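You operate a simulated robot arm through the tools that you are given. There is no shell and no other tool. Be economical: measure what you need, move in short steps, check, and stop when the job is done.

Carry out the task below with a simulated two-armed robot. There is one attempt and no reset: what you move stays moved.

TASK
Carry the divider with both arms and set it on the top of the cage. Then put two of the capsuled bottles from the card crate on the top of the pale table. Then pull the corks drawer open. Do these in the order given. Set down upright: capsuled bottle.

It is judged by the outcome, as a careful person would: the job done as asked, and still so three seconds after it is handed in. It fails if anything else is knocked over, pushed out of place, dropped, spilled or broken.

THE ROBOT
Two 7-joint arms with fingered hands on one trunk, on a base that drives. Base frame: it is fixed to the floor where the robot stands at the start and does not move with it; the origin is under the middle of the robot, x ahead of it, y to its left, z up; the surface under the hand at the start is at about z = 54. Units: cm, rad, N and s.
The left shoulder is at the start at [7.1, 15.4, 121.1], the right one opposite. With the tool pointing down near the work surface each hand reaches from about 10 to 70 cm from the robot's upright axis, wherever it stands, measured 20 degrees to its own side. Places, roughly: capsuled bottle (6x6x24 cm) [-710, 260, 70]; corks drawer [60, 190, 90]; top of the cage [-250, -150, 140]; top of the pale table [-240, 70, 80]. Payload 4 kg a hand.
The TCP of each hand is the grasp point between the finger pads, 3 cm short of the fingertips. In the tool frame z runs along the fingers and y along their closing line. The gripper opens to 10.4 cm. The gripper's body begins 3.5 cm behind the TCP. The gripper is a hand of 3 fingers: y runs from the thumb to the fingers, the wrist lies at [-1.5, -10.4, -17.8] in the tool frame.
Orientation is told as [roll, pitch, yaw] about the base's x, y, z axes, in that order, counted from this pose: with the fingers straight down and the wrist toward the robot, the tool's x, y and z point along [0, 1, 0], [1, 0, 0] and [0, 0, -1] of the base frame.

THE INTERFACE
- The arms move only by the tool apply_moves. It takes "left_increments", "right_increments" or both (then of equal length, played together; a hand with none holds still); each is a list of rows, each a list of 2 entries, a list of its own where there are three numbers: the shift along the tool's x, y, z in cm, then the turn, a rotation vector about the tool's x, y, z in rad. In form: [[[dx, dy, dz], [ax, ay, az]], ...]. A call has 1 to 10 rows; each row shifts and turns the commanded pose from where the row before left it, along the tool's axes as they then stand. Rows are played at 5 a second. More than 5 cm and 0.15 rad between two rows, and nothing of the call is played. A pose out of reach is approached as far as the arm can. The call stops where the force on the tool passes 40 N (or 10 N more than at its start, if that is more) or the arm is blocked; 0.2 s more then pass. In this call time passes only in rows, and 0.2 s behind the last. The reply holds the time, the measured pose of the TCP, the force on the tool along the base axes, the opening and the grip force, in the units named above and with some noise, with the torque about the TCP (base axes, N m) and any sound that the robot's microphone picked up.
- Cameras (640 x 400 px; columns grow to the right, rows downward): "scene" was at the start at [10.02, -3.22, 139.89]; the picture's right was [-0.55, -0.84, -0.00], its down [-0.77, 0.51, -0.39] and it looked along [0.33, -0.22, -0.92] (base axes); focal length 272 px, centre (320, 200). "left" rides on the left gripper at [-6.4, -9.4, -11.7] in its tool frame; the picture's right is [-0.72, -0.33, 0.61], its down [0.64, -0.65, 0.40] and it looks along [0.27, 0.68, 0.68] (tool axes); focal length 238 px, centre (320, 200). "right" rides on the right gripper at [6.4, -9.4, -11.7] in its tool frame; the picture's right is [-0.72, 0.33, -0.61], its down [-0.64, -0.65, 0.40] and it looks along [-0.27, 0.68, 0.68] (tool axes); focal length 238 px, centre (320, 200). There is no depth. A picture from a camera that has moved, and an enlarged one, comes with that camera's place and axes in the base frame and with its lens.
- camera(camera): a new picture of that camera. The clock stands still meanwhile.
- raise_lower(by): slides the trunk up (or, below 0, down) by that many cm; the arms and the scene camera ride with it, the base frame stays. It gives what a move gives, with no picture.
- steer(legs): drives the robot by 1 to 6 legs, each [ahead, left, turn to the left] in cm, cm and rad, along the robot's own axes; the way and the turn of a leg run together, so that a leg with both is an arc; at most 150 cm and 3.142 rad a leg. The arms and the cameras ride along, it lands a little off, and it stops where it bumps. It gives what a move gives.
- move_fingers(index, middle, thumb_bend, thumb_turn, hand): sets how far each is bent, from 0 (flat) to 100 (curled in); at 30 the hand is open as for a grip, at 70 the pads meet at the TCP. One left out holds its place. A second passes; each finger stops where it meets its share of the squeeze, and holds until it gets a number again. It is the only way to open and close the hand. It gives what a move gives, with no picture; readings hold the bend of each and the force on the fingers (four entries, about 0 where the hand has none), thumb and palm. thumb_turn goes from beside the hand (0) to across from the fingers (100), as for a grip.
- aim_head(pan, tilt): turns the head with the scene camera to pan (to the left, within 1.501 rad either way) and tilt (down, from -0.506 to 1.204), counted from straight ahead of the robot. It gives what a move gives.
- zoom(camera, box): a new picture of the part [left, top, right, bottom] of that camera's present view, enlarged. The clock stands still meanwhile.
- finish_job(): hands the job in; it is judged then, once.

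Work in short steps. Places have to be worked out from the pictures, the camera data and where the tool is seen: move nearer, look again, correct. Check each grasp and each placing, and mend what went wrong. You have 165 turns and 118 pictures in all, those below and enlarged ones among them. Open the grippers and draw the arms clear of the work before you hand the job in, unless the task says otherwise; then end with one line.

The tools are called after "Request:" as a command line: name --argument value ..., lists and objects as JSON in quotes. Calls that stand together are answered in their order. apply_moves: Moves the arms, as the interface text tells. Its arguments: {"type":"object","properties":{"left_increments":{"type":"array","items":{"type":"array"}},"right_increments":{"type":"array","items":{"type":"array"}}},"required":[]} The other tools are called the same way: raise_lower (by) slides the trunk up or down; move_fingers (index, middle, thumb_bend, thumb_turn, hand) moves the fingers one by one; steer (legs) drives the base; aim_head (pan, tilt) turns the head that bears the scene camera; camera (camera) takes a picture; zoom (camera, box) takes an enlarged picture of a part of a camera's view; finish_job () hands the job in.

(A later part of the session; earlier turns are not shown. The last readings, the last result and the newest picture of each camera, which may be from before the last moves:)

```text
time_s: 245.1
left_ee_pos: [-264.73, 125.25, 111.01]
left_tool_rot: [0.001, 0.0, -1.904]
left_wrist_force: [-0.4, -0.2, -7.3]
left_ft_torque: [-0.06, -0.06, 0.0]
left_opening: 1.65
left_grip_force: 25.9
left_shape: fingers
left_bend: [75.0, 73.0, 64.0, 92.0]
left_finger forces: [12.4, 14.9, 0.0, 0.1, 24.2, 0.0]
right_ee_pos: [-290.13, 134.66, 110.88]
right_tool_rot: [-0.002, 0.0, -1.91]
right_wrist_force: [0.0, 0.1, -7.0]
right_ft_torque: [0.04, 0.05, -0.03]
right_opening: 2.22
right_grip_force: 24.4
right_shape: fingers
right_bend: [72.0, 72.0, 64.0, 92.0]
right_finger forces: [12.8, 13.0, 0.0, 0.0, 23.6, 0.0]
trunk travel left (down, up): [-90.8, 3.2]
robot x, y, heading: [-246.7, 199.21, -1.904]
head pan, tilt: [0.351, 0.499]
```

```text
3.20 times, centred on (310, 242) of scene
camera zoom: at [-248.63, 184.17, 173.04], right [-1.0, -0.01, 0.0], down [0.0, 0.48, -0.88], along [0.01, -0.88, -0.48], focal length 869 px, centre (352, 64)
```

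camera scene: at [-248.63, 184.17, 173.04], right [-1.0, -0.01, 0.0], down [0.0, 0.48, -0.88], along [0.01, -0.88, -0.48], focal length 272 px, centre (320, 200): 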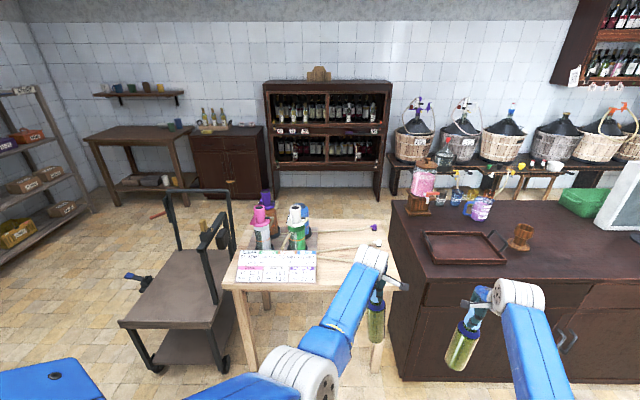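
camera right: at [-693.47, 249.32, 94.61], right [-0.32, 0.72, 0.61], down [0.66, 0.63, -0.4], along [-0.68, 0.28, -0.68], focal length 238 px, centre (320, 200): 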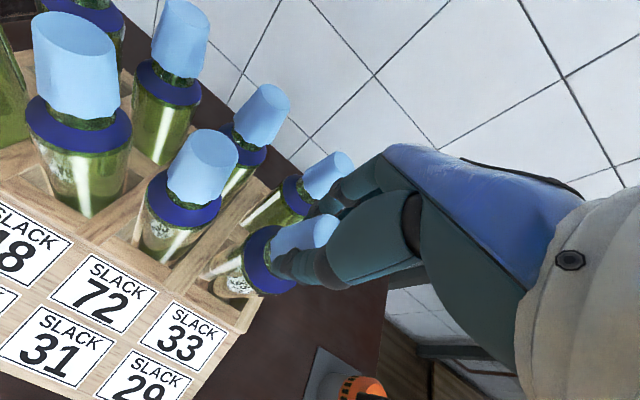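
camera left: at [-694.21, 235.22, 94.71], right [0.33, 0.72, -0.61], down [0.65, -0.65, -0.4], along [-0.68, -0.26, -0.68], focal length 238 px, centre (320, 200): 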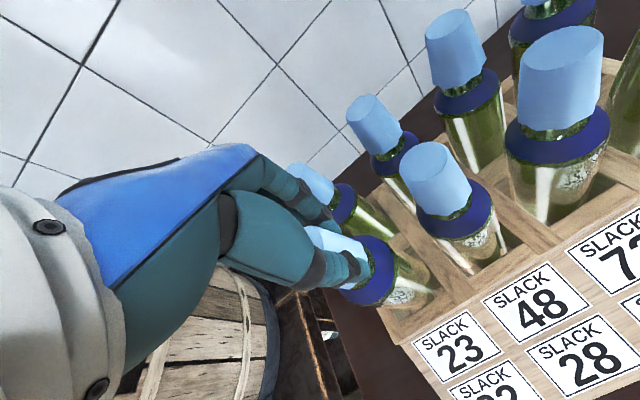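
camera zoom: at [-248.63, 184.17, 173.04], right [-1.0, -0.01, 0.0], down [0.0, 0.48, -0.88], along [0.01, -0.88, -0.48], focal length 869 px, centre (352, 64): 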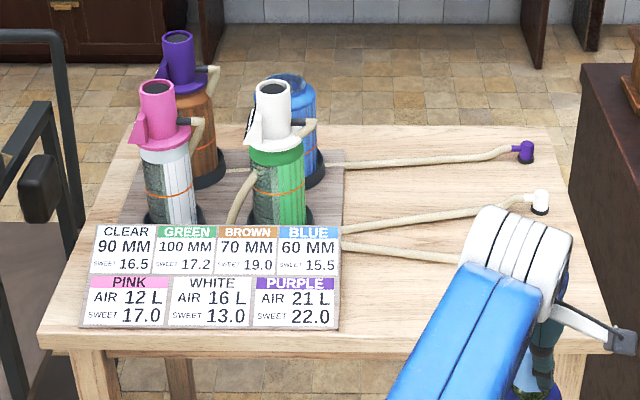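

Hoses lie across the table; one is hidden by my hand. I swing the arms a little west (over free floor) and look again.

Request:
steer --legs '[[0, 0, -0.45]]'

Request:
aim_head --pan 0.75 --tilt 0.65

Request:
zoom --camera "scene" --box '[200, 100, 460, 262]'

```text
time_s: 246.8
left_ee_pos: [-294.93, 140.01, 110.91]
left_tool_rot: [-0.001, 0.004, -2.353]
left_wrist_force: [0.3, 0.3, -7.1]
left_ft_torque: [-0.02, 0.02, 0.0]
left_opening: 1.65
left_grip_force: 25.5
left_shape: fingers
left_bend: [75.0, 73.0, 64.0, 92.0]
left_finger forces: [12.4, 14.8, 0.0, 0.1, 23.9, 0.0]
right_ee_pos: [-313.48, 159.63, 110.89]
right_tool_rot: [-0.002, -0.001, -2.36]
right_wrist_force: [-0.5, -1.2, -6.1]
right_ft_torque: [0.04, 0.02, 0.0]
right_opening: 2.22
right_grip_force: 25.3
right_shape: fingers
right_bend: [72.0, 73.0, 65.0, 92.0]
right_finger forces: [12.3, 13.7, 0.1, 0.0, 23.6, 0.0]
trunk travel left (down, up): [-90.8, 3.2]
robot x, y, heading: [-246.83, 199.13, -2.357]
head pan, tilt: [0.351, 0.499]
```

```text
time_s: 247.7
left_ee_pos: [-294.74, 140.37, 111.13]
left_tool_rot: [-0.002, 0.0, -2.352]
left_wrist_force: [0.3, -1.5, -7.1]
left_ft_torque: [-0.03, -0.04, 0.01]
left_opening: 1.63
left_grip_force: 25.5
left_shape: fingers
left_bend: [75.0, 73.0, 64.0, 92.0]
left_finger forces: [12.2, 15.4, 0.1, 0.1, 24.2, 0.0]
right_ee_pos: [-313.25, 159.93, 111.12]
right_tool_rot: [-0.002, -0.002, -2.36]
right_wrist_force: [0.0, 0.3, -6.7]
right_ft_torque: [0.08, 0.03, 0.01]
right_opening: 2.22
right_grip_force: 25.4
right_shape: fingers
right_bend: [72.0, 73.0, 65.0, 91.0]
right_finger forces: [12.7, 13.3, 0.0, 0.0, 23.9, 0.0]
trunk travel left (down, up): [-90.8, 3.2]
robot x, y, heading: [-246.68, 198.67, -2.352]
head pan, tilt: [0.75, 0.649]
```

```text
2.46 times, centred on (330, 181) of scene
camera zoom: at [-251.19, 185.95, 171.72], right [-1.0, 0.04, 0.0], down [0.02, 0.61, -0.79], along [-0.03, -0.79, -0.61], focal length 669 px, centre (295, 247)
```

zoom: 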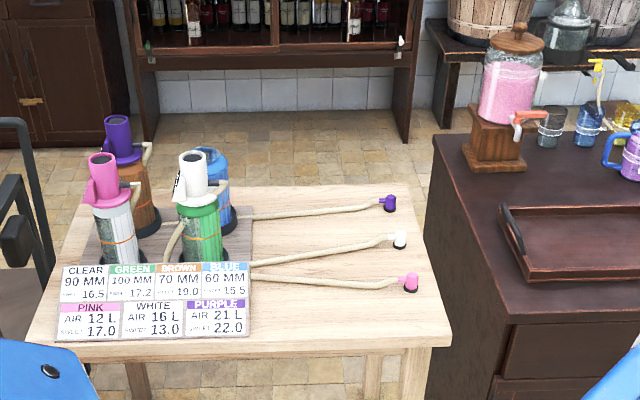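

The strip y 85–97, x -247…-284 in front of the hoses is free. Targets: left bottle (-254.5, 91), right bottle (-275.5, 91). Square up, bring the right hand inward 6 cm, and approach partway.

Request:
steer --legs '[[0, 0, 0.781], [12, -14.3, 0]]'

Request:
apply_moves --right_increments '[[[1.5, 0, 0], [0, 0, 0]], [[1.5, 0, 0], [0, 0, 0]], [[1.5, 0, 0], [0, 0, 0]], [[1.5, 0, 0], [0, 0, 0]]]'

```text
time_s: 251.2
left_ee_pos: [-255.08, 112.48, 111.26]
left_tool_rot: [-0.013, -0.001, -1.598]
left_wrist_force: [0.9, 0.2, -6.8]
left_ft_torque: [-0.02, -0.09, -0.03]
left_opening: 1.62
left_grip_force: 26.1
left_shape: fingers
left_bend: [75.0, 73.0, 65.0, 92.0]
left_finger forces: [12.2, 15.8, 0.0, 0.0, 24.0, 0.1]
right_ee_pos: [-282.01, 113.84, 111.53]
right_tool_rot: [-0.015, -0.005, -1.603]
right_wrist_force: [1.1, -0.5, -7.4]
right_ft_torque: [0.02, 0.04, -0.03]
right_opening: 2.21
right_grip_force: 25.0
right_shape: fingers
right_bend: [72.0, 73.0, 65.0, 91.0]
right_finger forces: [13.0, 12.7, 0.0, 0.1, 23.9, 0.1]
trunk travel left (down, up): [-90.8, 3.2]
robot x, y, heading: [-261.43, 187.58, -1.599]
head pan, tilt: [0.75, 0.649]
```

```text
time_s: 252.2
left_ee_pos: [-255.73, 112.55, 111.21]
left_tool_rot: [-0.002, -0.002, -1.595]
left_wrist_force: [1.2, -1.0, -6.6]
left_ft_torque: [0.0, -0.1, 0.04]
left_opening: 1.56
left_grip_force: 26.3
left_shape: fingers
left_bend: [75.0, 73.0, 65.0, 92.0]
left_finger forces: [12.1, 16.2, 0.1, 0.0, 24.1, 0.1]
right_ee_pos: [-276.81, 113.86, 111.24]
right_tool_rot: [-0.006, -0.005, -1.604]
right_wrist_force: [1.0, 0.1, -7.5]
right_ft_torque: [-0.02, 0.05, -0.01]
right_opening: 2.18
right_grip_force: 24.5
right_shape: fingers
right_bend: [72.0, 73.0, 65.0, 91.0]
right_finger forces: [13.0, 13.3, 0.0, 0.1, 24.2, 0.0]
trunk travel left (down, up): [-90.8, 3.2]
robot x, y, heading: [-261.12, 187.57, -1.597]
head pan, tilt: [0.75, 0.649]
```

Now advance 21 cm with the small heading fix and look.

Request:
steer --legs '[[21, 0.5, 0.026]]'

Request:
aim_head --pan 0 --tilt 0.75

Request:
camera --camera "scene"

Request:
camera --camera "right"

Request:
camera --camera "left"

```text
time_s: 253.8
left_ee_pos: [-254.13, 92.4, 111.58]
left_tool_rot: [-0.003, -0.007, -1.573]
left_wrist_force: [0.2, 0.0, -7.1]
left_ft_torque: [-0.03, -0.11, -0.01]
left_opening: 1.6
left_grip_force: 26.0
left_shape: fingers
left_bend: [75.0, 73.0, 65.0, 92.0]
left_finger forces: [11.8, 15.7, 0.0, 0.0, 23.8, 0.1]
right_ee_pos: [-275.04, 93.28, 111.61]
right_tool_rot: [-0.002, -0.01, -1.577]
right_wrist_force: [0.3, 0.0, -6.9]
right_ft_torque: [-0.01, 0.04, -0.01]
right_opening: 2.17
right_grip_force: 24.8
right_shape: fingers
right_bend: [72.0, 73.0, 65.0, 91.0]
right_finger forces: [12.8, 12.9, 0.0, 0.0, 24.0, 0.0]
trunk travel left (down, up): [-90.8, 3.2]
robot x, y, heading: [-261.22, 166.92, -1.579]
head pan, tilt: [0.75, 0.649]
```

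```text
time_s: 254.9
left_ee_pos: [-254.18, 92.17, 111.43]
left_tool_rot: [-0.002, -0.004, -1.57]
left_wrist_force: [-0.5, 0.2, -6.9]
left_ft_torque: [-0.06, -0.08, 0.02]
left_opening: 1.59
left_grip_force: 26.2
left_shape: fingers
left_bend: [75.0, 73.0, 65.0, 92.0]
left_finger forces: [12.1, 15.8, 0.1, 0.1, 24.1, 0.1]
right_ee_pos: [-275.0, 93.06, 111.31]
right_tool_rot: [0.001, -0.009, -1.577]
right_wrist_force: [0.4, -0.2, -7.1]
right_ft_torque: [-0.01, 0.03, 0.0]
right_opening: 2.2
right_grip_force: 25.5
right_shape: fingers
right_bend: [72.0, 73.0, 65.0, 91.0]
right_finger forces: [13.2, 13.3, 0.2, 0.1, 24.6, 0.0]
trunk travel left (down, up): [-90.8, 3.2]
robot x, y, heading: [-261.39, 166.84, -1.57]
head pan, tilt: [0.0, 0.75]
```

```text
32 pictures are left
camera scene: at [-261.14, 152.62, 170.84], right [-1.0, 0.0, 0.0], down [0.0, 0.69, -0.73], along [0.0, -0.73, -0.69], focal length 272 px, centre (320, 200)
```

scene: 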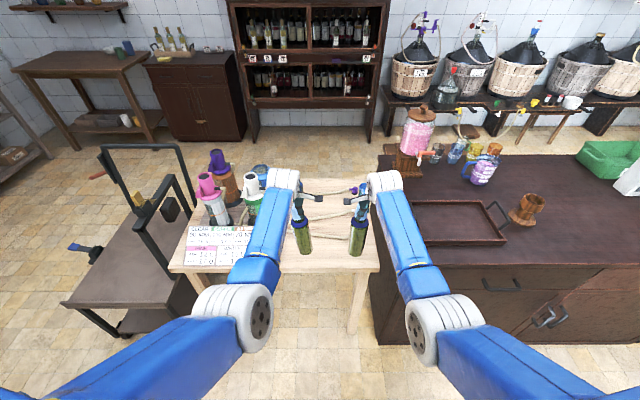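

```text
31 pictures are left
camera right: at [-268.52, 102.52, 123.02], right [-0.72, -0.32, 0.62], down [-0.64, 0.65, -0.41], along [-0.27, -0.69, -0.67], focal length 238 px, centre (320, 200)
```

right: 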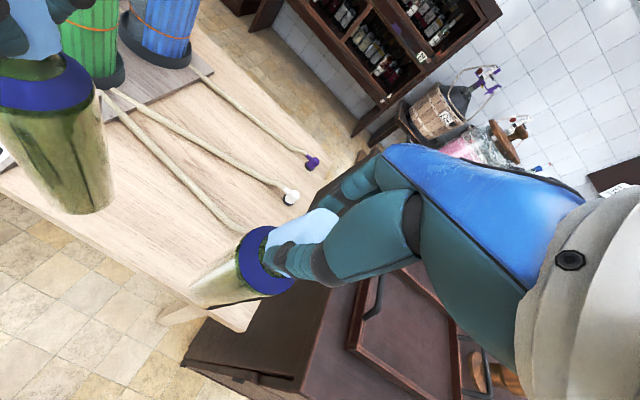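

```text
30 pictures are left
camera left: at [-260.49, 101.63, 123.15], right [-0.72, 0.32, -0.61], down [0.64, 0.65, -0.41], along [0.27, -0.69, -0.68], focal length 238 px, centre (320, 200)
```

left: 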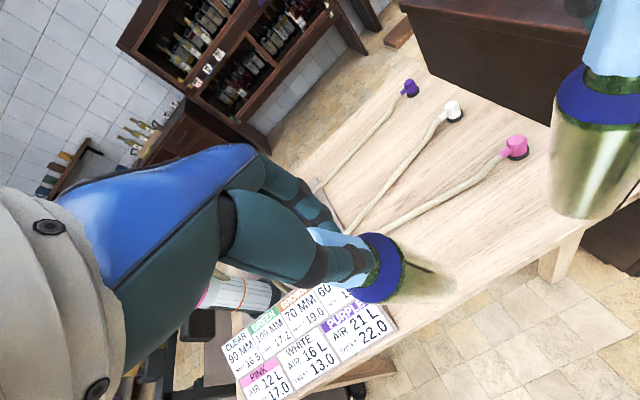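

The table's near edge is y≈94.5, hose ends at y≤82; so I aim for y≈88.4: 4.3 cm more ahead, then lower with the trunk.

Request:
steer --legs '[[4.3, 0, 0]]'

Request:
raise_lower --by -7

Request:
camera --camera "left"

Request:
camera --camera "right"

```text
time_s: 255.8
left_ee_pos: [-254.28, 88.8, 112.15]
left_tool_rot: [-0.001, -0.013, -1.571]
left_wrist_force: [-0.8, 0.7, -6.2]
left_ft_torque: [0.05, -0.03, 0.01]
left_opening: 1.59
left_grip_force: 25.5
left_shape: fingers
left_bend: [75.0, 73.0, 65.0, 92.0]
left_finger forces: [11.9, 15.2, 0.0, 0.0, 23.7, 0.0]
right_ee_pos: [-275.05, 89.57, 112.04]
right_tool_rot: [0.0, -0.017, -1.575]
right_wrist_force: [0.0, -0.4, -7.1]
right_ft_torque: [0.05, 0.01, 0.02]
right_opening: 2.2
right_grip_force: 24.8
right_shape: fingers
right_bend: [72.0, 73.0, 65.0, 91.0]
right_finger forces: [12.6, 12.7, 0.0, 0.0, 23.9, 0.0]
trunk travel left (down, up): [-90.8, 3.2]
robot x, y, heading: [-261.18, 162.15, -1.577]
head pan, tilt: [0.0, 0.75]
```

```text
time_s: 256.9
left_ee_pos: [-254.4, 88.35, 104.71]
left_tool_rot: [-0.001, -0.007, -1.571]
left_wrist_force: [-0.1, 0.0, -6.0]
left_ft_torque: [-0.02, -0.06, -0.03]
left_opening: 1.57
left_grip_force: 25.4
left_shape: fingers
left_bend: [75.0, 73.0, 65.0, 92.0]
left_finger forces: [11.9, 15.7, 0.1, 0.0, 23.9, 0.1]
right_ee_pos: [-275.25, 89.12, 104.35]
right_tool_rot: [-0.001, -0.009, -1.576]
right_wrist_force: [0.6, 0.1, -7.2]
right_ft_torque: [-0.03, 0.01, 0.0]
right_opening: 2.16
right_grip_force: 25.5
right_shape: fingers
right_bend: [72.0, 73.0, 65.0, 91.0]
right_finger forces: [13.3, 13.2, 0.0, 0.0, 24.6, 0.0]
trunk travel left (down, up): [-83.8, 10.2]
robot x, y, heading: [-261.34, 162.49, -1.575]
head pan, tilt: [0.0, 0.75]
```

```text
29 pictures are left
camera left: at [-260.71, 97.76, 116.41], right [-0.72, 0.32, -0.61], down [0.64, 0.65, -0.41], along [0.27, -0.69, -0.67], focal length 238 px, centre (320, 200)
```

left: 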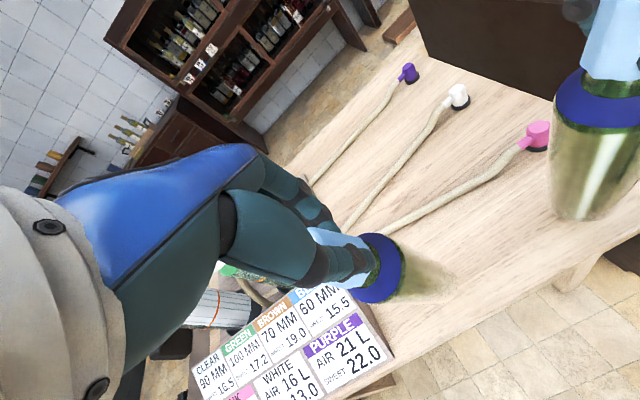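

```text
28 pictures are left
camera right: at [-268.62, 98.69, 116.22], right [-0.72, -0.32, 0.62], down [-0.64, 0.65, -0.41], along [-0.27, -0.69, -0.67], focal length 238 px, centre (320, 200)
```

right: 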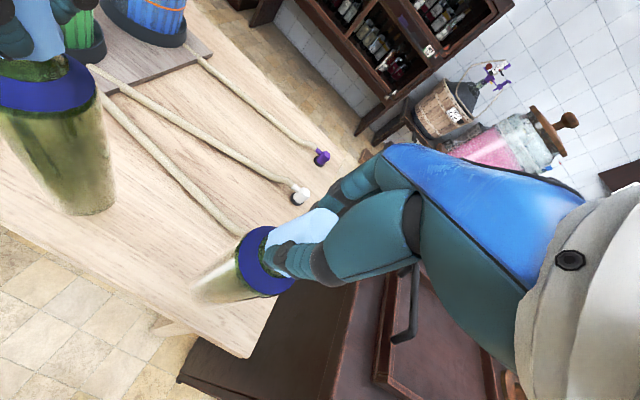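

Both bottles hover just above free spots. Lower step by step, watching the vertical forces.

Request:
raise_lower --by -1

Request:
raise_lower --by -0.6

```text
time_s: 257.5
left_ee_pos: [-254.49, 88.48, 103.91]
left_tool_rot: [-0.001, -0.008, -1.57]
left_wrist_force: [-0.4, 0.0, -6.3]
left_ft_torque: [-0.03, -0.03, 0.01]
left_opening: 1.57
left_grip_force: 26.1
left_shape: fingers
left_bend: [75.0, 73.0, 65.0, 92.0]
left_finger forces: [11.6, 16.0, 0.0, 0.0, 24.1, 0.1]
right_ee_pos: [-275.08, 89.29, 103.68]
right_tool_rot: [0.001, -0.01, -1.576]
right_wrist_force: [-0.4, 0.0, -6.8]
right_ft_torque: [-0.01, 0.07, 0.05]
right_opening: 2.17
right_grip_force: 25.1
right_shape: fingers
right_bend: [72.0, 73.0, 65.0, 91.0]
right_finger forces: [13.1, 13.5, 0.1, 0.1, 24.6, 0.1]
trunk travel left (down, up): [-82.8, 11.2]
robot x, y, heading: [-260.82, 162.55, -1.571]
head pan, tilt: [0.0, 0.75]
```

```text
time_s: 258.1
left_ee_pos: [-254.46, 88.35, 103.25]
left_tool_rot: [-0.002, -0.009, -1.571]
left_wrist_force: [0.9, -0.3, -6.7]
left_ft_torque: [-0.02, -0.09, -0.01]
left_opening: 1.59
left_grip_force: 25.7
left_shape: fingers
left_bend: [75.0, 73.0, 65.0, 92.0]
left_finger forces: [11.7, 15.9, 0.0, 0.0, 24.1, 0.0]
right_ee_pos: [-275.22, 89.26, 102.95]
right_tool_rot: [-0.001, -0.013, -1.575]
right_wrist_force: [-0.1, 1.2, -6.6]
right_ft_torque: [-0.05, 0.03, 0.0]
right_opening: 2.15
right_grip_force: 25.8
right_shape: fingers
right_bend: [72.0, 73.0, 65.0, 91.0]
right_finger forces: [13.1, 13.5, 0.0, 0.0, 24.6, 0.1]
trunk travel left (down, up): [-82.2, 11.8]
robot x, y, heading: [-261.48, 162.66, -1.573]
head pan, tilt: [0.0, 0.75]
```

Request:
raise_lower --by -0.8

Request:
raise_lower --by -0.6

```text
time_s: 258.6
left_ee_pos: [-254.38, 88.26, 102.46]
left_tool_rot: [0.0, -0.008, -1.571]
left_wrist_force: [0.5, 0.4, -7.1]
left_ft_torque: [-0.04, -0.06, 0.03]
left_opening: 1.57
left_grip_force: 26.5
left_shape: fingers
left_bend: [75.0, 73.0, 65.0, 92.0]
left_finger forces: [11.6, 15.9, 0.1, 0.0, 24.1, 0.0]
right_ee_pos: [-275.17, 89.19, 102.25]
right_tool_rot: [0.0, -0.013, -1.576]
right_wrist_force: [-0.3, -0.8, -6.4]
right_ft_torque: [-0.04, 0.07, -0.01]
right_opening: 2.17
right_grip_force: 26.1
right_shape: fingers
right_bend: [72.0, 73.0, 65.0, 91.0]
right_finger forces: [13.3, 13.5, 0.0, 0.0, 24.5, 0.0]
trunk travel left (down, up): [-81.4, 12.6]
robot x, y, heading: [-260.98, 162.87, -1.575]
head pan, tilt: [0.0, 0.75]
```

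```text
time_s: 259.2
left_ee_pos: [-254.45, 88.18, 101.66]
left_tool_rot: [-0.003, -0.01, -1.572]
left_wrist_force: [-0.4, 0.6, -6.7]
left_ft_torque: [-0.01, -0.04, 0.0]
left_opening: 1.59
left_grip_force: 25.8
left_shape: fingers
left_bend: [75.0, 73.0, 65.0, 92.0]
left_finger forces: [11.6, 16.0, 0.1, 0.0, 24.0, 0.0]
right_ee_pos: [-275.13, 89.24, 101.48]
right_tool_rot: [-0.001, -0.009, -1.575]
right_wrist_force: [0.5, -0.6, -6.8]
right_ft_torque: [-0.03, 0.03, -0.01]
right_opening: 2.16
right_grip_force: 26.1
right_shape: fingers
right_bend: [72.0, 73.0, 65.0, 91.0]
right_finger forces: [13.2, 13.5, 0.0, 0.1, 24.6, 0.0]
trunk travel left (down, up): [-80.8, 13.2]
robot x, y, heading: [-261.27, 162.51, -1.57]
head pan, tilt: [0.0, 0.75]
```

No contact yet; the table may be a bit lower. A look to judge the gap.

Request:
zoom --camera "scene" --box '[240, 180, 440, 300]'

Request:
camera --camera "right"

```text
3.20 times, centred on (340, 240) of scene
camera zoom: at [-261.32, 148.31, 160.84], right [-1.0, 0.0, 0.0], down [0.0, 0.69, -0.73], along [0.0, -0.73, -0.69], focal length 869 px, centre (256, 72)
```

zoom: 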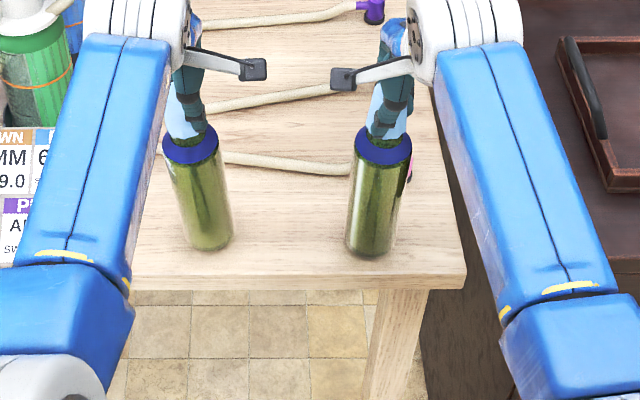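

```text
26 pictures are left
camera right: at [-268.62, 98.71, 113.24], right [-0.72, -0.32, 0.62], down [-0.64, 0.65, -0.41], along [-0.27, -0.69, -0.67], focal length 238 px, centre (320, 200)
```

right: 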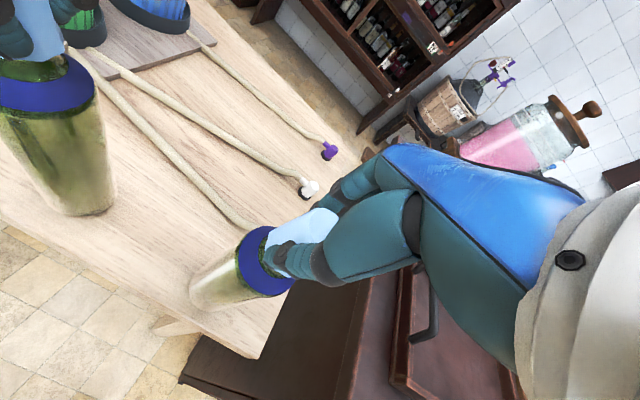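

Bottles hang vertical with base about z 79.5; continue lowering in small steps.

Request:
raise_lower --by -0.7

Request:
raise_lower --by -0.7

Request:
raise_lower --by -0.7

```text
time_s: 259.7
left_ee_pos: [-254.41, 88.48, 101.29]
left_tool_rot: [-0.003, -0.01, -1.571]
left_wrist_force: [0.4, -0.3, -1.0]
left_ft_torque: [0.03, -0.06, 0.01]
left_opening: 1.6
left_grip_force: 27.0
left_shape: fingers
left_bend: [75.0, 74.0, 65.0, 91.0]
left_finger forces: [11.6, 16.7, 0.1, 0.1, 24.7, 0.1]
right_ee_pos: [-275.12, 89.24, 101.01]
right_tool_rot: [0.001, -0.013, -1.576]
right_wrist_force: [-0.2, 1.1, -6.9]
right_ft_torque: [-0.02, 0.08, 0.02]
right_opening: 2.15
right_grip_force: 25.5
right_shape: fingers
right_bend: [72.0, 73.0, 65.0, 91.0]
right_finger forces: [13.1, 13.6, 0.1, 0.0, 24.6, 0.0]
trunk travel left (down, up): [-80.1, 13.9]
robot x, y, heading: [-261.09, 162.43, -1.575]
head pan, tilt: [0.0, 0.75]
```

```text
time_s: 260.3
left_ee_pos: [-254.43, 88.78, 101.14]
left_tool_rot: [-0.001, -0.021, -1.571]
left_wrist_force: [0.2, -0.6, 16.9]
left_ft_torque: [0.13, 0.03, -0.05]
left_opening: 1.59
left_grip_force: 30.7
left_shape: fingers
left_bend: [75.0, 74.0, 65.0, 91.0]
left_finger forces: [13.8, 19.5, 0.1, 0.0, 27.5, 0.1]
right_ee_pos: [-275.09, 89.76, 100.85]
right_tool_rot: [0.0, -0.022, -1.577]
right_wrist_force: [-0.4, -0.6, 4.9]
right_ft_torque: [-0.03, 0.01, 0.03]
right_opening: 2.16
right_grip_force: 26.4
right_shape: fingers
right_bend: [72.0, 73.0, 65.0, 91.0]
right_finger forces: [14.0, 13.9, 0.0, 0.0, 25.3, 0.0]
trunk travel left (down, up): [-79.4, 14.6]
robot x, y, heading: [-260.97, 162.22, -1.572]
head pan, tilt: [0.0, 0.75]
```

```text
time_s: 260.9
left_ee_pos: [-254.24, 89.24, 100.96]
left_tool_rot: [-0.003, -0.03, -1.57]
left_wrist_force: [1.0, -0.7, 32.1]
left_ft_torque: [0.17, 0.08, -0.09]
left_opening: 1.58
left_grip_force: 34.0
left_shape: fingers
left_bend: [75.0, 74.0, 65.0, 91.0]
left_finger forces: [17.1, 21.5, 0.0, 0.0, 29.6, 0.0]
right_ee_pos: [-275.08, 90.14, 100.68]
right_tool_rot: [0.0, -0.029, -1.577]
right_wrist_force: [-0.6, -1.5, 22.2]
right_ft_torque: [-0.01, -0.18, 0.05]
right_opening: 2.15
right_grip_force: 29.7
right_shape: fingers
right_bend: [72.0, 74.0, 66.0, 90.0]
right_finger forces: [17.8, 14.8, 0.0, 0.1, 26.6, 0.1]
trunk travel left (down, up): [-78.7, 15.3]
robot x, y, heading: [-261.27, 162.45, -1.575]
head pan, tilt: [0.0, 0.75]
```

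Both stand on the table; I ease the pressing by raising 1.1 cm.

Request:
raise_lower --by -0.0

Request:
raise_lower --by 1.0

```text
time_s: 261.4
left_ee_pos: [-254.25, 89.24, 100.92]
left_tool_rot: [-0.003, -0.027, -1.571]
left_wrist_force: [0.2, -0.7, 32.3]
left_ft_torque: [0.09, 0.07, -0.07]
left_opening: 1.56
left_grip_force: 34.8
left_shape: fingers
left_bend: [75.0, 74.0, 65.0, 91.0]
left_finger forces: [17.1, 21.9, 0.1, 0.0, 29.9, 0.0]
right_ee_pos: [-275.07, 90.14, 100.57]
right_tool_rot: [0.0, -0.028, -1.576]
right_wrist_force: [-1.1, -2.0, 26.6]
right_ft_torque: [-0.04, -0.25, 0.06]
right_opening: 2.12
right_grip_force: 29.4
right_shape: fingers
right_bend: [72.0, 74.0, 66.0, 90.0]
right_finger forces: [18.5, 14.6, 0.1, 0.0, 26.8, 0.0]
trunk travel left (down, up): [-78.7, 15.3]
robot x, y, heading: [-261.1, 162.47, -1.572]
head pan, tilt: [0.0, 0.75]
```

```text
time_s: 261.9
left_ee_pos: [-254.37, 88.86, 101.09]
left_tool_rot: [-0.003, -0.012, -1.571]
left_wrist_force: [-0.5, -1.3, 16.6]
left_ft_torque: [0.02, 0.02, -0.03]
left_opening: 1.56
left_grip_force: 31.9
left_shape: fingers
left_bend: [75.0, 74.0, 65.0, 91.0]
left_finger forces: [16.6, 19.2, 0.0, 0.1, 27.9, 0.0]
right_ee_pos: [-275.13, 89.84, 100.79]
right_tool_rot: [0.0, -0.014, -1.575]
right_wrist_force: [-0.5, -0.4, 8.6]
right_ft_torque: [-0.01, -0.14, 0.01]
right_opening: 2.13
right_grip_force: 29.1
right_shape: fingers
right_bend: [72.0, 74.0, 66.0, 90.0]
right_finger forces: [17.3, 14.4, 0.0, 0.0, 25.7, 0.0]
trunk travel left (down, up): [-79.7, 14.3]
robot x, y, heading: [-261.3, 162.6, -1.567]
head pan, tilt: [0.0, 0.75]
```

Ease a little more, then open the left hand partway.

Request:
raise_lower --by 0.5

Request:
move_fingers --hand "left" --index 58 --middle 58 --thumb_bend 55

Request:
move_fingers --hand "right" --index 58 --middle 58 --thumb_bend 55

Request:
zoom --camera "scene" --box '[240, 180, 440, 300]'

```text
time_s: 262.5
left_ee_pos: [-254.46, 88.55, 101.07]
left_tool_rot: [-0.001, -0.006, -1.571]
left_wrist_force: [-0.8, -0.2, 6.1]
left_ft_torque: [0.02, 0.01, -0.01]
left_opening: 1.58
left_grip_force: 29.1
left_shape: fingers
left_bend: [75.0, 74.0, 65.0, 91.0]
left_finger forces: [15.3, 16.7, 0.1, 0.1, 26.2, 0.0]
right_ee_pos: [-275.09, 89.49, 100.85]
right_tool_rot: [0.001, -0.007, -1.576]
right_wrist_force: [0.2, 0.1, -6.6]
right_ft_torque: [-0.01, 0.0, 0.01]
right_opening: 2.18
right_grip_force: 26.3
right_shape: fingers
right_bend: [72.0, 73.0, 66.0, 90.0]
right_finger forces: [14.9, 13.7, 0.0, 0.1, 24.6, 0.0]
trunk travel left (down, up): [-80.2, 13.8]
robot x, y, heading: [-261.12, 162.58, -1.573]
head pan, tilt: [0.0, 0.75]
```

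```text
time_s: 263.5
left_ee_pos: [-254.34, 88.41, 101.27]
left_tool_rot: [0.0, -0.009, -1.571]
left_wrist_force: [-0.3, 1.2, 0.6]
left_ft_torque: [-0.02, 0.02, -0.03]
left_opening: 3.67
left_grip_force: 0.7
left_shape: fingers
left_bend: [57.0, 57.0, 55.0, 98.0]
left_finger forces: [0.1, 0.0, 0.0, 0.0, 0.3, 0.1]
right_ee_pos: [-275.12, 89.39, 101.08]
right_tool_rot: [0.0, -0.014, -1.576]
right_wrist_force: [-0.7, -0.3, -6.4]
right_ft_torque: [0.01, 0.02, 0.02]
right_opening: 2.16
right_grip_force: 26.1
right_shape: fingers
right_bend: [72.0, 74.0, 66.0, 90.0]
right_finger forces: [14.1, 13.8, 0.0, 0.0, 24.5, 0.1]
trunk travel left (down, up): [-80.2, 13.8]
robot x, y, heading: [-261.37, 162.31, -1.574]
head pan, tilt: [0.0, 0.75]
```

```text
time_s: 264.5
left_ee_pos: [-254.34, 88.61, 101.34]
left_tool_rot: [0.0, -0.012, -1.571]
left_wrist_force: [0.3, 0.7, 0.3]
left_ft_torque: [0.02, 0.01, -0.01]
left_opening: 3.67
left_grip_force: 0.6
left_shape: fingers
left_bend: [57.0, 57.0, 55.0, 98.0]
left_finger forces: [0.0, 0.0, 0.0, 0.0, 0.5, 0.1]
right_ee_pos: [-275.06, 89.55, 101.18]
right_tool_rot: [-0.002, -0.013, -1.579]
right_wrist_force: [-0.4, 0.3, -0.1]
right_ft_torque: [0.0, 0.02, 0.01]
right_opening: 3.62
right_grip_force: 0.1
right_shape: fingers
right_bend: [57.0, 57.0, 55.0, 97.0]
right_finger forces: [0.1, 0.2, 0.0, 0.0, 0.0, 0.0]
trunk travel left (down, up): [-80.2, 13.8]
robot x, y, heading: [-261.08, 162.31, -1.571]
head pan, tilt: [0.0, 0.75]
```

```text
3.20 times, centred on (340, 240) of scene
camera zoom: at [-261.27, 148.91, 160.31], right [-1.0, 0.0, 0.0], down [0.0, 0.68, -0.73], along [0.0, -0.73, -0.68], focal length 869 px, centre (256, 72)
```

zoom: 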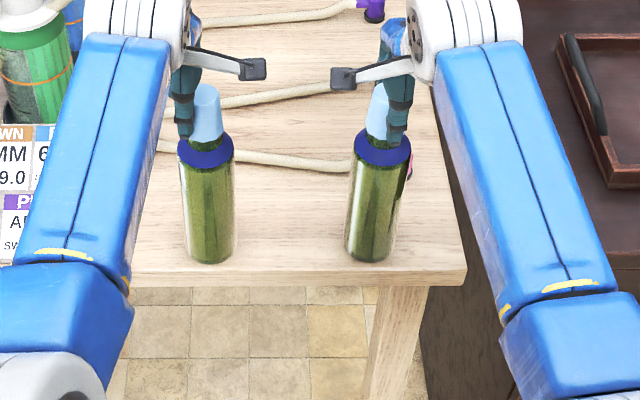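

Both bottles stand upright. Open further and rise straight up.

Request:
move_fingers --hand "left" --index 44 --middle 44 --thumb_bend 36

Request:
move_fingers --hand "right" --index 42 --middle 42 --thumb_bend 38

Request:
raise_lower --by 13

Request:
camera --camera "scene"

```text
time_s: 265.5
left_ee_pos: [-254.37, 88.54, 101.24]
left_tool_rot: [-0.001, -0.011, -1.57]
left_wrist_force: [0.6, -0.5, 0.7]
left_ft_torque: [0.02, 0.01, 0.01]
left_opening: 7.73
left_grip_force: 0.0
left_shape: fingers
left_bend: [44.0, 44.0, 36.0, 98.0]
left_finger forces: [0.0, 0.1, 0.0, 0.1, 0.1, 0.0]
right_ee_pos: [-275.08, 89.37, 101.26]
right_tool_rot: [0.001, -0.013, -1.577]
right_wrist_force: [0.0, -0.1, 0.6]
right_ft_torque: [0.0, -0.01, 0.0]
right_opening: 3.67
right_grip_force: 0.0
right_shape: fingers
right_bend: [57.0, 57.0, 55.0, 97.0]
right_finger forces: [0.0, 0.0, 0.0, 0.0, 0.0, 0.0]
trunk travel left (down, up): [-80.2, 13.8]
robot x, y, heading: [-261.29, 162.23, -1.576]
head pan, tilt: [0.0, 0.75]
```

```text
time_s: 266.5
left_ee_pos: [-254.4, 88.58, 101.34]
left_tool_rot: [-0.001, -0.011, -1.57]
left_wrist_force: [-0.2, -0.6, -0.2]
left_ft_torque: [0.03, 0.02, 0.02]
left_opening: 7.73
left_grip_force: 0.0
left_shape: fingers
left_bend: [44.0, 44.0, 36.0, 98.0]
left_finger forces: [0.0, 0.0, 0.0, 0.0, 0.0, 0.0]
right_ee_pos: [-275.12, 89.39, 101.18]
right_tool_rot: [0.002, -0.014, -1.576]
right_wrist_force: [-0.6, 0.0, -0.2]
right_ft_torque: [-0.02, -0.01, -0.01]
right_opening: 7.75
right_grip_force: 0.1
right_shape: fingers
right_bend: [42.0, 42.0, 38.0, 97.0]
right_finger forces: [0.0, 0.0, 0.0, 0.0, 0.0, 0.0]
trunk travel left (down, up): [-80.2, 13.8]
robot x, y, heading: [-261.18, 162.93, -1.573]
head pan, tilt: [0.0, 0.75]
```

```text
time_s: 268.1
left_ee_pos: [-254.41, 88.47, 114.18]
left_tool_rot: [-0.001, -0.009, -1.57]
left_wrist_force: [0.1, 0.6, -0.5]
left_ft_torque: [0.01, -0.01, 0.02]
left_opening: 7.72
left_grip_force: 0.1
left_shape: fingers
left_bend: [44.0, 44.0, 36.0, 98.0]
left_finger forces: [0.0, 0.0, 0.1, 0.1, 0.0, 0.0]
right_ee_pos: [-275.08, 89.26, 114.19]
right_tool_rot: [0.0, -0.014, -1.577]
right_wrist_force: [0.4, 0.8, 0.2]
right_ft_torque: [0.01, 0.0, -0.02]
right_opening: 7.74
right_grip_force: 0.0
right_shape: fingers
right_bend: [42.0, 42.0, 38.0, 97.0]
right_finger forces: [0.0, 0.1, 0.0, 0.0, 0.0, 0.0]
trunk travel left (down, up): [-93.2, 0.8]
robot x, y, heading: [-261.76, 162.98, -1.573]
head pan, tilt: [0.0, 0.75]
```

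```text
24 pictures are left
camera scene: at [-261.3, 148.81, 173.3], right [-1.0, 0.0, 0.0], down [0.0, 0.68, -0.73], along [0.0, -0.73, -0.68], focal length 272 px, centre (320, 200)
```

scene: 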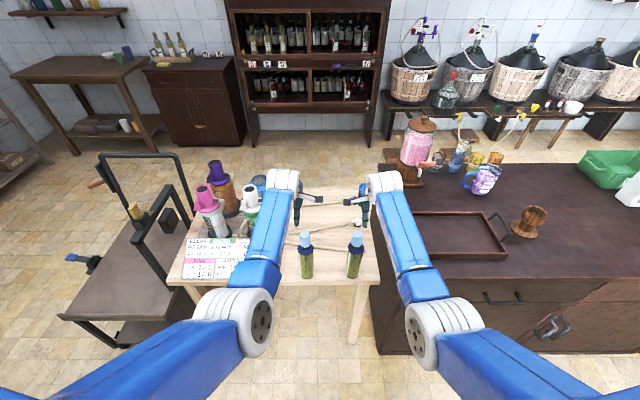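

Both bottles stand firm on the pale table. Back off, turn to face east and approach the drawer chest.

Request:
steer --legs '[[-40, 0, 0], [0, 0, 1.573], [120, 0, 0]]'

Request:
aim_head --pan 0 --tilt 0.4

Request:
camera --camera "scene"

```text
time_s: 279.8
left_ee_pos: [-73.18, 201.95, 114.39]
left_tool_rot: [-0.001, -0.012, -0.058]
left_wrist_force: [0.4, 0.5, 0.6]
left_ft_torque: [-0.01, 0.01, 0.0]
left_opening: 7.74
left_grip_force: 0.1
left_shape: fingers
left_bend: [44.0, 44.0, 36.0, 98.0]
left_finger forces: [0.0, 0.0, 0.1, 0.0, 0.0, 0.0]
right_ee_pos: [-75.28, 181.36, 114.27]
right_tool_rot: [0.0, -0.016, -0.062]
right_wrist_force: [0.3, 0.8, -0.3]
right_ft_torque: [-0.01, -0.02, 0.05]
right_opening: 7.78
right_grip_force: 0.1
right_shape: fingers
right_bend: [42.0, 42.0, 38.0, 97.0]
right_finger forces: [0.0, 0.0, 0.0, 0.1, 0.0, 0.1]
trunk travel left (down, up): [-93.2, 0.8]
robot x, y, heading: [-147.17, 199.41, -0.057]
head pan, tilt: [0.0, 0.75]
```

```text
time_s: 280.6
left_ee_pos: [-73.23, 202.01, 114.41]
left_tool_rot: [-0.003, -0.013, -0.059]
left_wrist_force: [-0.5, -0.2, -0.5]
left_ft_torque: [-0.01, -0.01, -0.01]
left_opening: 7.78
left_grip_force: 0.1
left_shape: fingers
left_bend: [44.0, 44.0, 36.0, 98.0]
left_finger forces: [0.1, 0.1, 0.0, 0.0, 0.1, 0.1]
right_ee_pos: [-75.43, 181.38, 114.4]
right_tool_rot: [0.0, -0.015, -0.063]
right_wrist_force: [-0.6, -0.1, -0.3]
right_ft_torque: [-0.02, 0.01, -0.02]
right_opening: 7.78
right_grip_force: 0.0
right_shape: fingers
right_bend: [42.0, 42.0, 38.0, 97.0]
right_finger forces: [0.0, 0.0, 0.0, 0.0, 0.0, 0.0]
trunk travel left (down, up): [-93.2, 0.8]
robot x, y, heading: [-147.47, 199.68, -0.059]
head pan, tilt: [0.0, 0.4]
```

```text
23 pictures are left
camera scene: at [-132.49, 198.57, 176.4], right [-0.06, -1.0, 0.0], down [-0.39, 0.02, -0.92], along [0.92, -0.06, -0.39], focal length 272 px, centre (320, 200)
```

scene: 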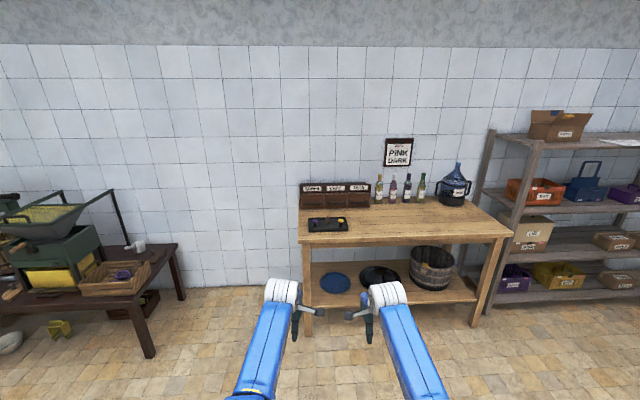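

Request:
zoom --camera "scene" --box '[285, 170, 405, 245]'

```text
5.33 times, centred on (345, 208) of scene
camera zoom: at [-132.49, 198.57, 176.4], right [-0.06, -1.0, 0.0], down [-0.39, 0.02, -0.92], along [0.92, -0.06, -0.39], focal length 1449 px, centre (187, 160)
```

zoom: 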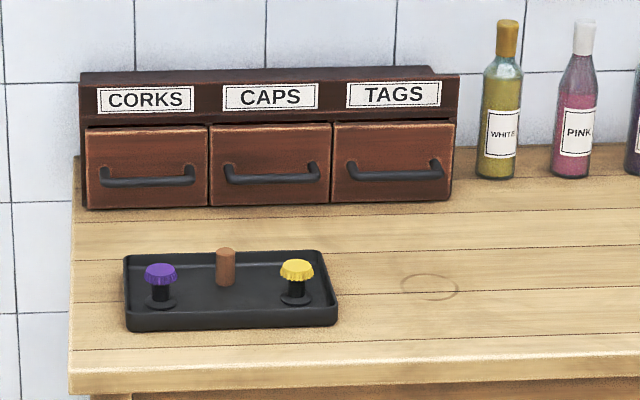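

The corks drawer (left one) has a bar handle at about (64,191,90), with a tray in front of it at x 31–51. I lower the trunk, tilt the right hand forward to hook the bar, and draw the left hand up and back.

Request:
raise_lower --by -30

Request:
apply_moves --left_increments '[[[0, -3, -3], [0, 0, 0]], [[0, -3, -3], [0, 0, 0]], [[0, -3, -3], [0, 0, 0]], [[0, -3, -3], [0, 0, 0]], [[0, -3, -3], [0, 0, 0]], [[0, -1, -1], [0, 0, 0]], [[0, 0, 0], [0, 0, 0]], [[0, 0, 0], [0, 0, 0]]]' --right_increments '[[[0, -1.5, -4], [0, 0, 0]], [[0, -1.5, -4], [-0.14, 0, 0]], [[0, 0, -4], [-0.14, 0, 0]], [[0, 0, -3], [-0.14, 0, 0]], [[0, 0, 0], [-0.14, 0, 0]], [[0, 0, 0], [-0.14, 0, 0]], [[0, 0, 0], [-0.14, 0, 0]], [[0, 0, 0], [-0.14, 0, 0]]]'

Request:
camera --camera "scene"

```text
time_s: 283.6
left_ee_pos: [-73.09, 202.03, 84.44]
left_tool_rot: [-0.002, -0.012, -0.059]
left_wrist_force: [-0.2, 0.7, 0.8]
left_ft_torque: [0.02, 0.01, 0.02]
left_opening: 7.75
left_grip_force: 0.0
left_shape: fingers
left_bend: [44.0, 44.0, 36.0, 98.0]
left_finger forces: [0.0, 0.0, 0.1, 0.0, 0.0, 0.1]
right_ee_pos: [-75.35, 181.38, 84.34]
right_tool_rot: [-0.002, -0.016, -0.061]
right_wrist_force: [0.9, 0.3, -0.1]
right_ft_torque: [0.0, -0.02, 0.01]
right_opening: 7.76
right_grip_force: 0.2
right_shape: fingers
right_bend: [42.0, 42.0, 38.0, 97.0]
right_finger forces: [0.0, 0.1, 0.1, 0.0, 0.1, 0.0]
trunk travel left (down, up): [-63.2, 30.8]
robot x, y, heading: [-147.71, 199.24, -0.061]
head pan, tilt: [0.0, 0.4]
```

```text
time_s: 285.4
left_ee_pos: [-89.47, 203.09, 99.93]
left_tool_rot: [-0.002, -0.014, -0.06]
left_wrist_force: [0.9, -0.1, -0.5]
left_ft_torque: [0.0, 0.0, 0.01]
left_opening: 7.76
left_grip_force: 0.0
left_shape: fingers
left_bend: [44.0, 44.0, 36.0, 98.0]
left_finger forces: [0.1, 0.1, 0.0, 0.0, 0.1, 0.0]
right_ee_pos: [-80.1, 181.64, 99.08]
right_tool_rot: [-0.001, -0.998, -0.061]
right_wrist_force: [0.0, 0.3, 0.1]
right_ft_torque: [0.01, 0.0, 0.01]
right_opening: 7.74
right_grip_force: 0.1
right_shape: fingers
right_bend: [42.0, 42.0, 38.0, 97.0]
right_finger forces: [0.0, 0.0, 0.1, 0.1, 0.0, 0.0]
trunk travel left (down, up): [-63.2, 30.8]
robot x, y, heading: [-147.23, 199.38, -0.065]
head pan, tilt: [0.0, 0.4]
```

```text
21 pictures are left
camera scene: at [-132.71, 198.65, 146.43], right [-0.06, -1.0, 0.0], down [-0.39, 0.02, -0.92], along [0.92, -0.06, -0.39], focal length 272 px, centre (320, 200)
```

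scene: 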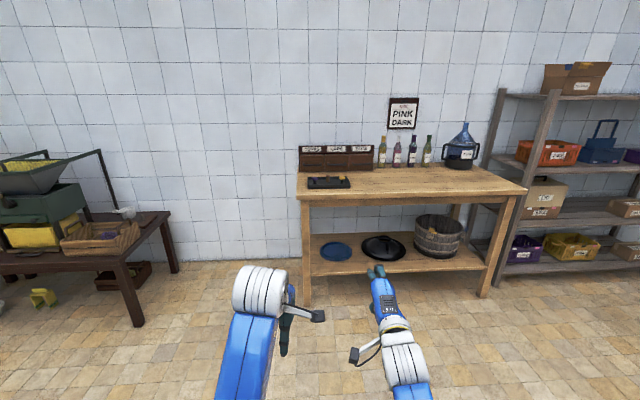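

Hand posture is right. Square the heading and drive towards the table, stopping with the hand still in front of it.

Request:
steer --legs '[[0, 0, 0.062], [95, 5, 0]]'

Request:
camera --camera "right"

Request:
camera --camera "scene"

```text
time_s: 290.9
left_ee_pos: [5.92, 213.06, 100.1]
left_tool_rot: [-0.002, -0.011, 0.012]
left_wrist_force: [0.3, -0.1, 0.5]
left_ft_torque: [0.0, 0.01, -0.03]
left_opening: 7.76
left_grip_force: 0.1
left_shape: fingers
left_bend: [44.0, 44.0, 36.0, 98.0]
left_finger forces: [0.0, 0.0, 0.1, 0.0, 0.0, 0.0]
right_ee_pos: [16.65, 192.32, 99.11]
right_tool_rot: [0.001, -0.997, 0.007]
right_wrist_force: [-0.1, -0.8, 0.1]
right_ft_torque: [-0.02, 0.02, -0.01]
right_opening: 7.77
right_grip_force: 0.0
right_shape: fingers
right_bend: [42.0, 42.0, 38.0, 97.0]
right_finger forces: [0.0, 0.0, 0.0, 0.2, 0.0, 0.0]
trunk travel left (down, up): [-63.2, 30.8]
robot x, y, heading: [-51.63, 204.97, 0.01]
head pan, tilt: [0.0, 0.4]
```

```text
20 pictures are left
camera right: at [1.79, 198.59, 97.67], right [-0.33, -0.72, 0.61], down [-0.01, -0.64, -0.77], along [0.94, -0.26, 0.21], focal length 238 px, centre (320, 200)
```

right: 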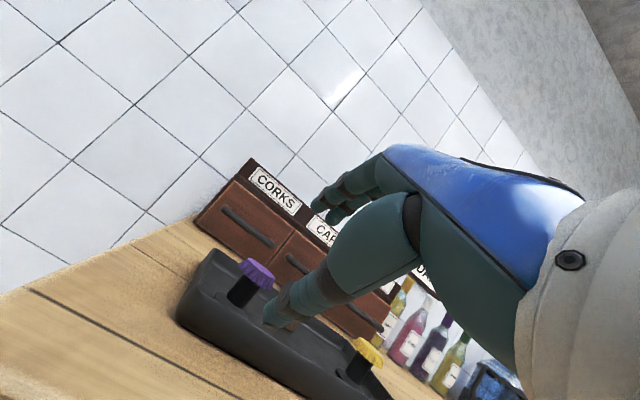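

```text
19 pictures are left
camera scene: at [-37.04, 205.41, 146.43], right [0.01, -1.0, 0.0], down [-0.39, 0.0, -0.92], along [0.92, 0.01, -0.39], focal length 272 px, centre (320, 200)
```

scene: 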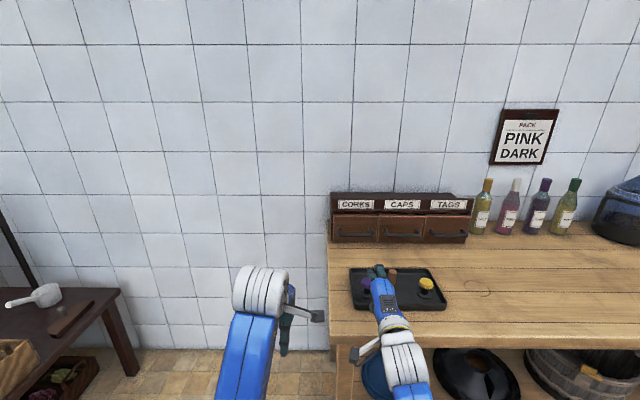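

Request:
zoom --camera "scene" --box '[320, 180, 480, 280]'

Request:
zoom --camera "right" --box '[180, 140, 340, 260]'

```text
4.00 times, centred on (400, 230) of scene
camera zoom: at [-37.04, 205.41, 146.43], right [0.01, -1.0, 0.0], down [-0.39, 0.0, -0.92], along [0.92, 0.01, -0.39], focal length 1087 px, centre (0, 80)
```

zoom: 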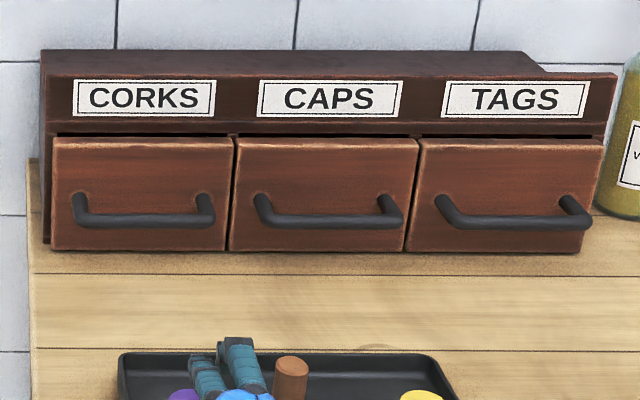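

```text
3.33 times, centred on (260, 200) of right
camera zoom: at [1.79, 198.59, 97.67], right [-0.33, -0.72, 0.61], down [-0.01, -0.64, -0.77], along [0.94, -0.26, 0.21], focal length 794 px, centre (520, 200)
```

zoom: 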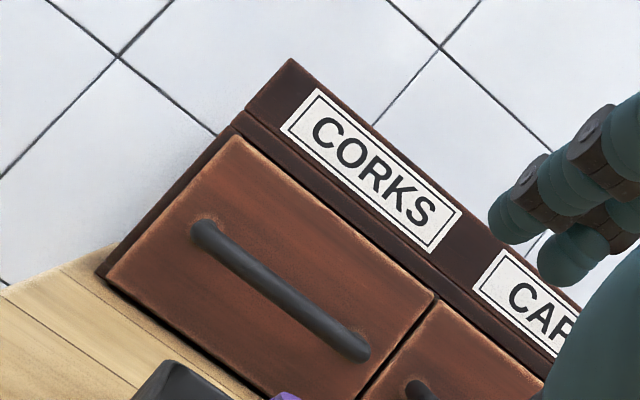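

Handle bar triangulates to ≈(53,192.9,94.6), table top ≈88. A steeper hand (pitch -0.6) will keep the wrist above the tray items. I re-tilt, raise, preset fingers, and drive 25 cm ahead.

Request:
apply_moves --right_increments '[[[0, 1.5, -1], [0.133, 0, 0]], [[0, 1.5, -1], [0.133, 0, 0]], [[0, 1.5, -1.5], [0.134, 0, 0]], [[0, 1.5, -2], [0, 0, 0]]]'

Request:
move_fingers --hand "right" --index 60 --middle 60 --thumb_bend 36

Request:
steer --legs '[[24, 0.5, -0.01]]'

Request:
camera --camera "right"

```text
time_s: 291.9
left_ee_pos: [5.8, 212.99, 100.13]
left_tool_rot: [-0.002, -0.014, 0.013]
left_wrist_force: [0.7, -0.1, -0.2]
left_ft_torque: [-0.01, -0.01, -0.01]
left_opening: 7.75
left_grip_force: 0.0
left_shape: fingers
left_bend: [44.0, 44.0, 36.0, 98.0]
left_finger forces: [0.1, 0.0, 0.0, 0.0, 0.0, 0.0]
right_ee_pos: [17.03, 192.38, 107.37]
right_tool_rot: [-0.001, -0.597, 0.009]
right_wrist_force: [-0.7, -1.1, 0.0]
right_ft_torque: [-0.06, 0.0, -0.02]
right_opening: 7.75
right_grip_force: 0.0
right_shape: fingers
right_bend: [42.0, 42.0, 38.0, 97.0]
right_finger forces: [0.0, 0.0, 0.0, 0.0, 0.0, 0.0]
trunk travel left (down, up): [-63.2, 30.8]
robot x, y, heading: [-51.83, 205.15, 0.013]
head pan, tilt: [0.0, 0.4]
```

```text
time_s: 292.9
left_ee_pos: [5.65, 212.95, 100.18]
left_tool_rot: [-0.001, -0.013, 0.012]
left_wrist_force: [-0.3, -0.5, -0.7]
left_ft_torque: [-0.03, 0.0, -0.02]
left_opening: 7.75
left_grip_force: 0.0
left_shape: fingers
left_bend: [44.0, 44.0, 36.0, 98.0]
left_finger forces: [0.0, 0.1, 0.1, 0.0, 0.0, 0.0]
right_ee_pos: [17.04, 192.34, 107.39]
right_tool_rot: [0.0, -0.597, 0.008]
right_wrist_force: [-0.1, -0.6, 1.0]
right_ft_torque: [-0.01, 0.02, -0.02]
right_opening: 5.7
right_grip_force: 0.1
right_shape: fingers
right_bend: [60.0, 60.0, 36.0, 97.0]
right_finger forces: [0.1, 0.0, 0.0, 0.0, 0.0, 0.0]
trunk travel left (down, up): [-63.2, 30.8]
robot x, y, heading: [-51.35, 205.18, 0.012]
head pan, tilt: [0.0, 0.4]
```

```text
time_s: 294.6
left_ee_pos: [29.41, 213.48, 100.26]
left_tool_rot: [-0.001, -0.016, 0.009]
left_wrist_force: [-0.6, -0.4, -0.5]
left_ft_torque: [0.01, 0.0, -0.01]
left_opening: 7.73
left_grip_force: 0.0
left_shape: fingers
left_bend: [44.0, 44.0, 36.0, 98.0]
left_finger forces: [0.0, 0.1, 0.1, 0.0, 0.0, 0.0]
right_ee_pos: [40.7, 192.64, 107.41]
right_tool_rot: [-0.001, -0.599, 0.004]
right_wrist_force: [-0.2, 0.2, 0.2]
right_ft_torque: [0.01, -0.01, 0.0]
right_opening: 5.69
right_grip_force: 0.0
right_shape: fingers
right_bend: [60.0, 60.0, 36.0, 97.0]
right_finger forces: [0.1, 0.1, 0.0, 0.0, 0.0, 0.1]
trunk travel left (down, up): [-63.2, 30.8]
robot x, y, heading: [-28.0, 206.09, 0.007]
head pan, tilt: [0.0, 0.4]
```

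```text
16 pictures are left
camera right: at [26.26, 199.06, 111.87], right [-0.07, -0.72, 0.69], down [-0.31, -0.64, -0.7], along [0.95, -0.27, -0.18], focal length 238 px, centre (320, 200)
```

right: 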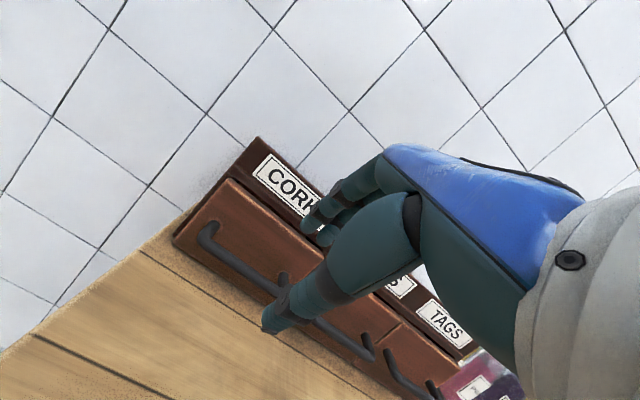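

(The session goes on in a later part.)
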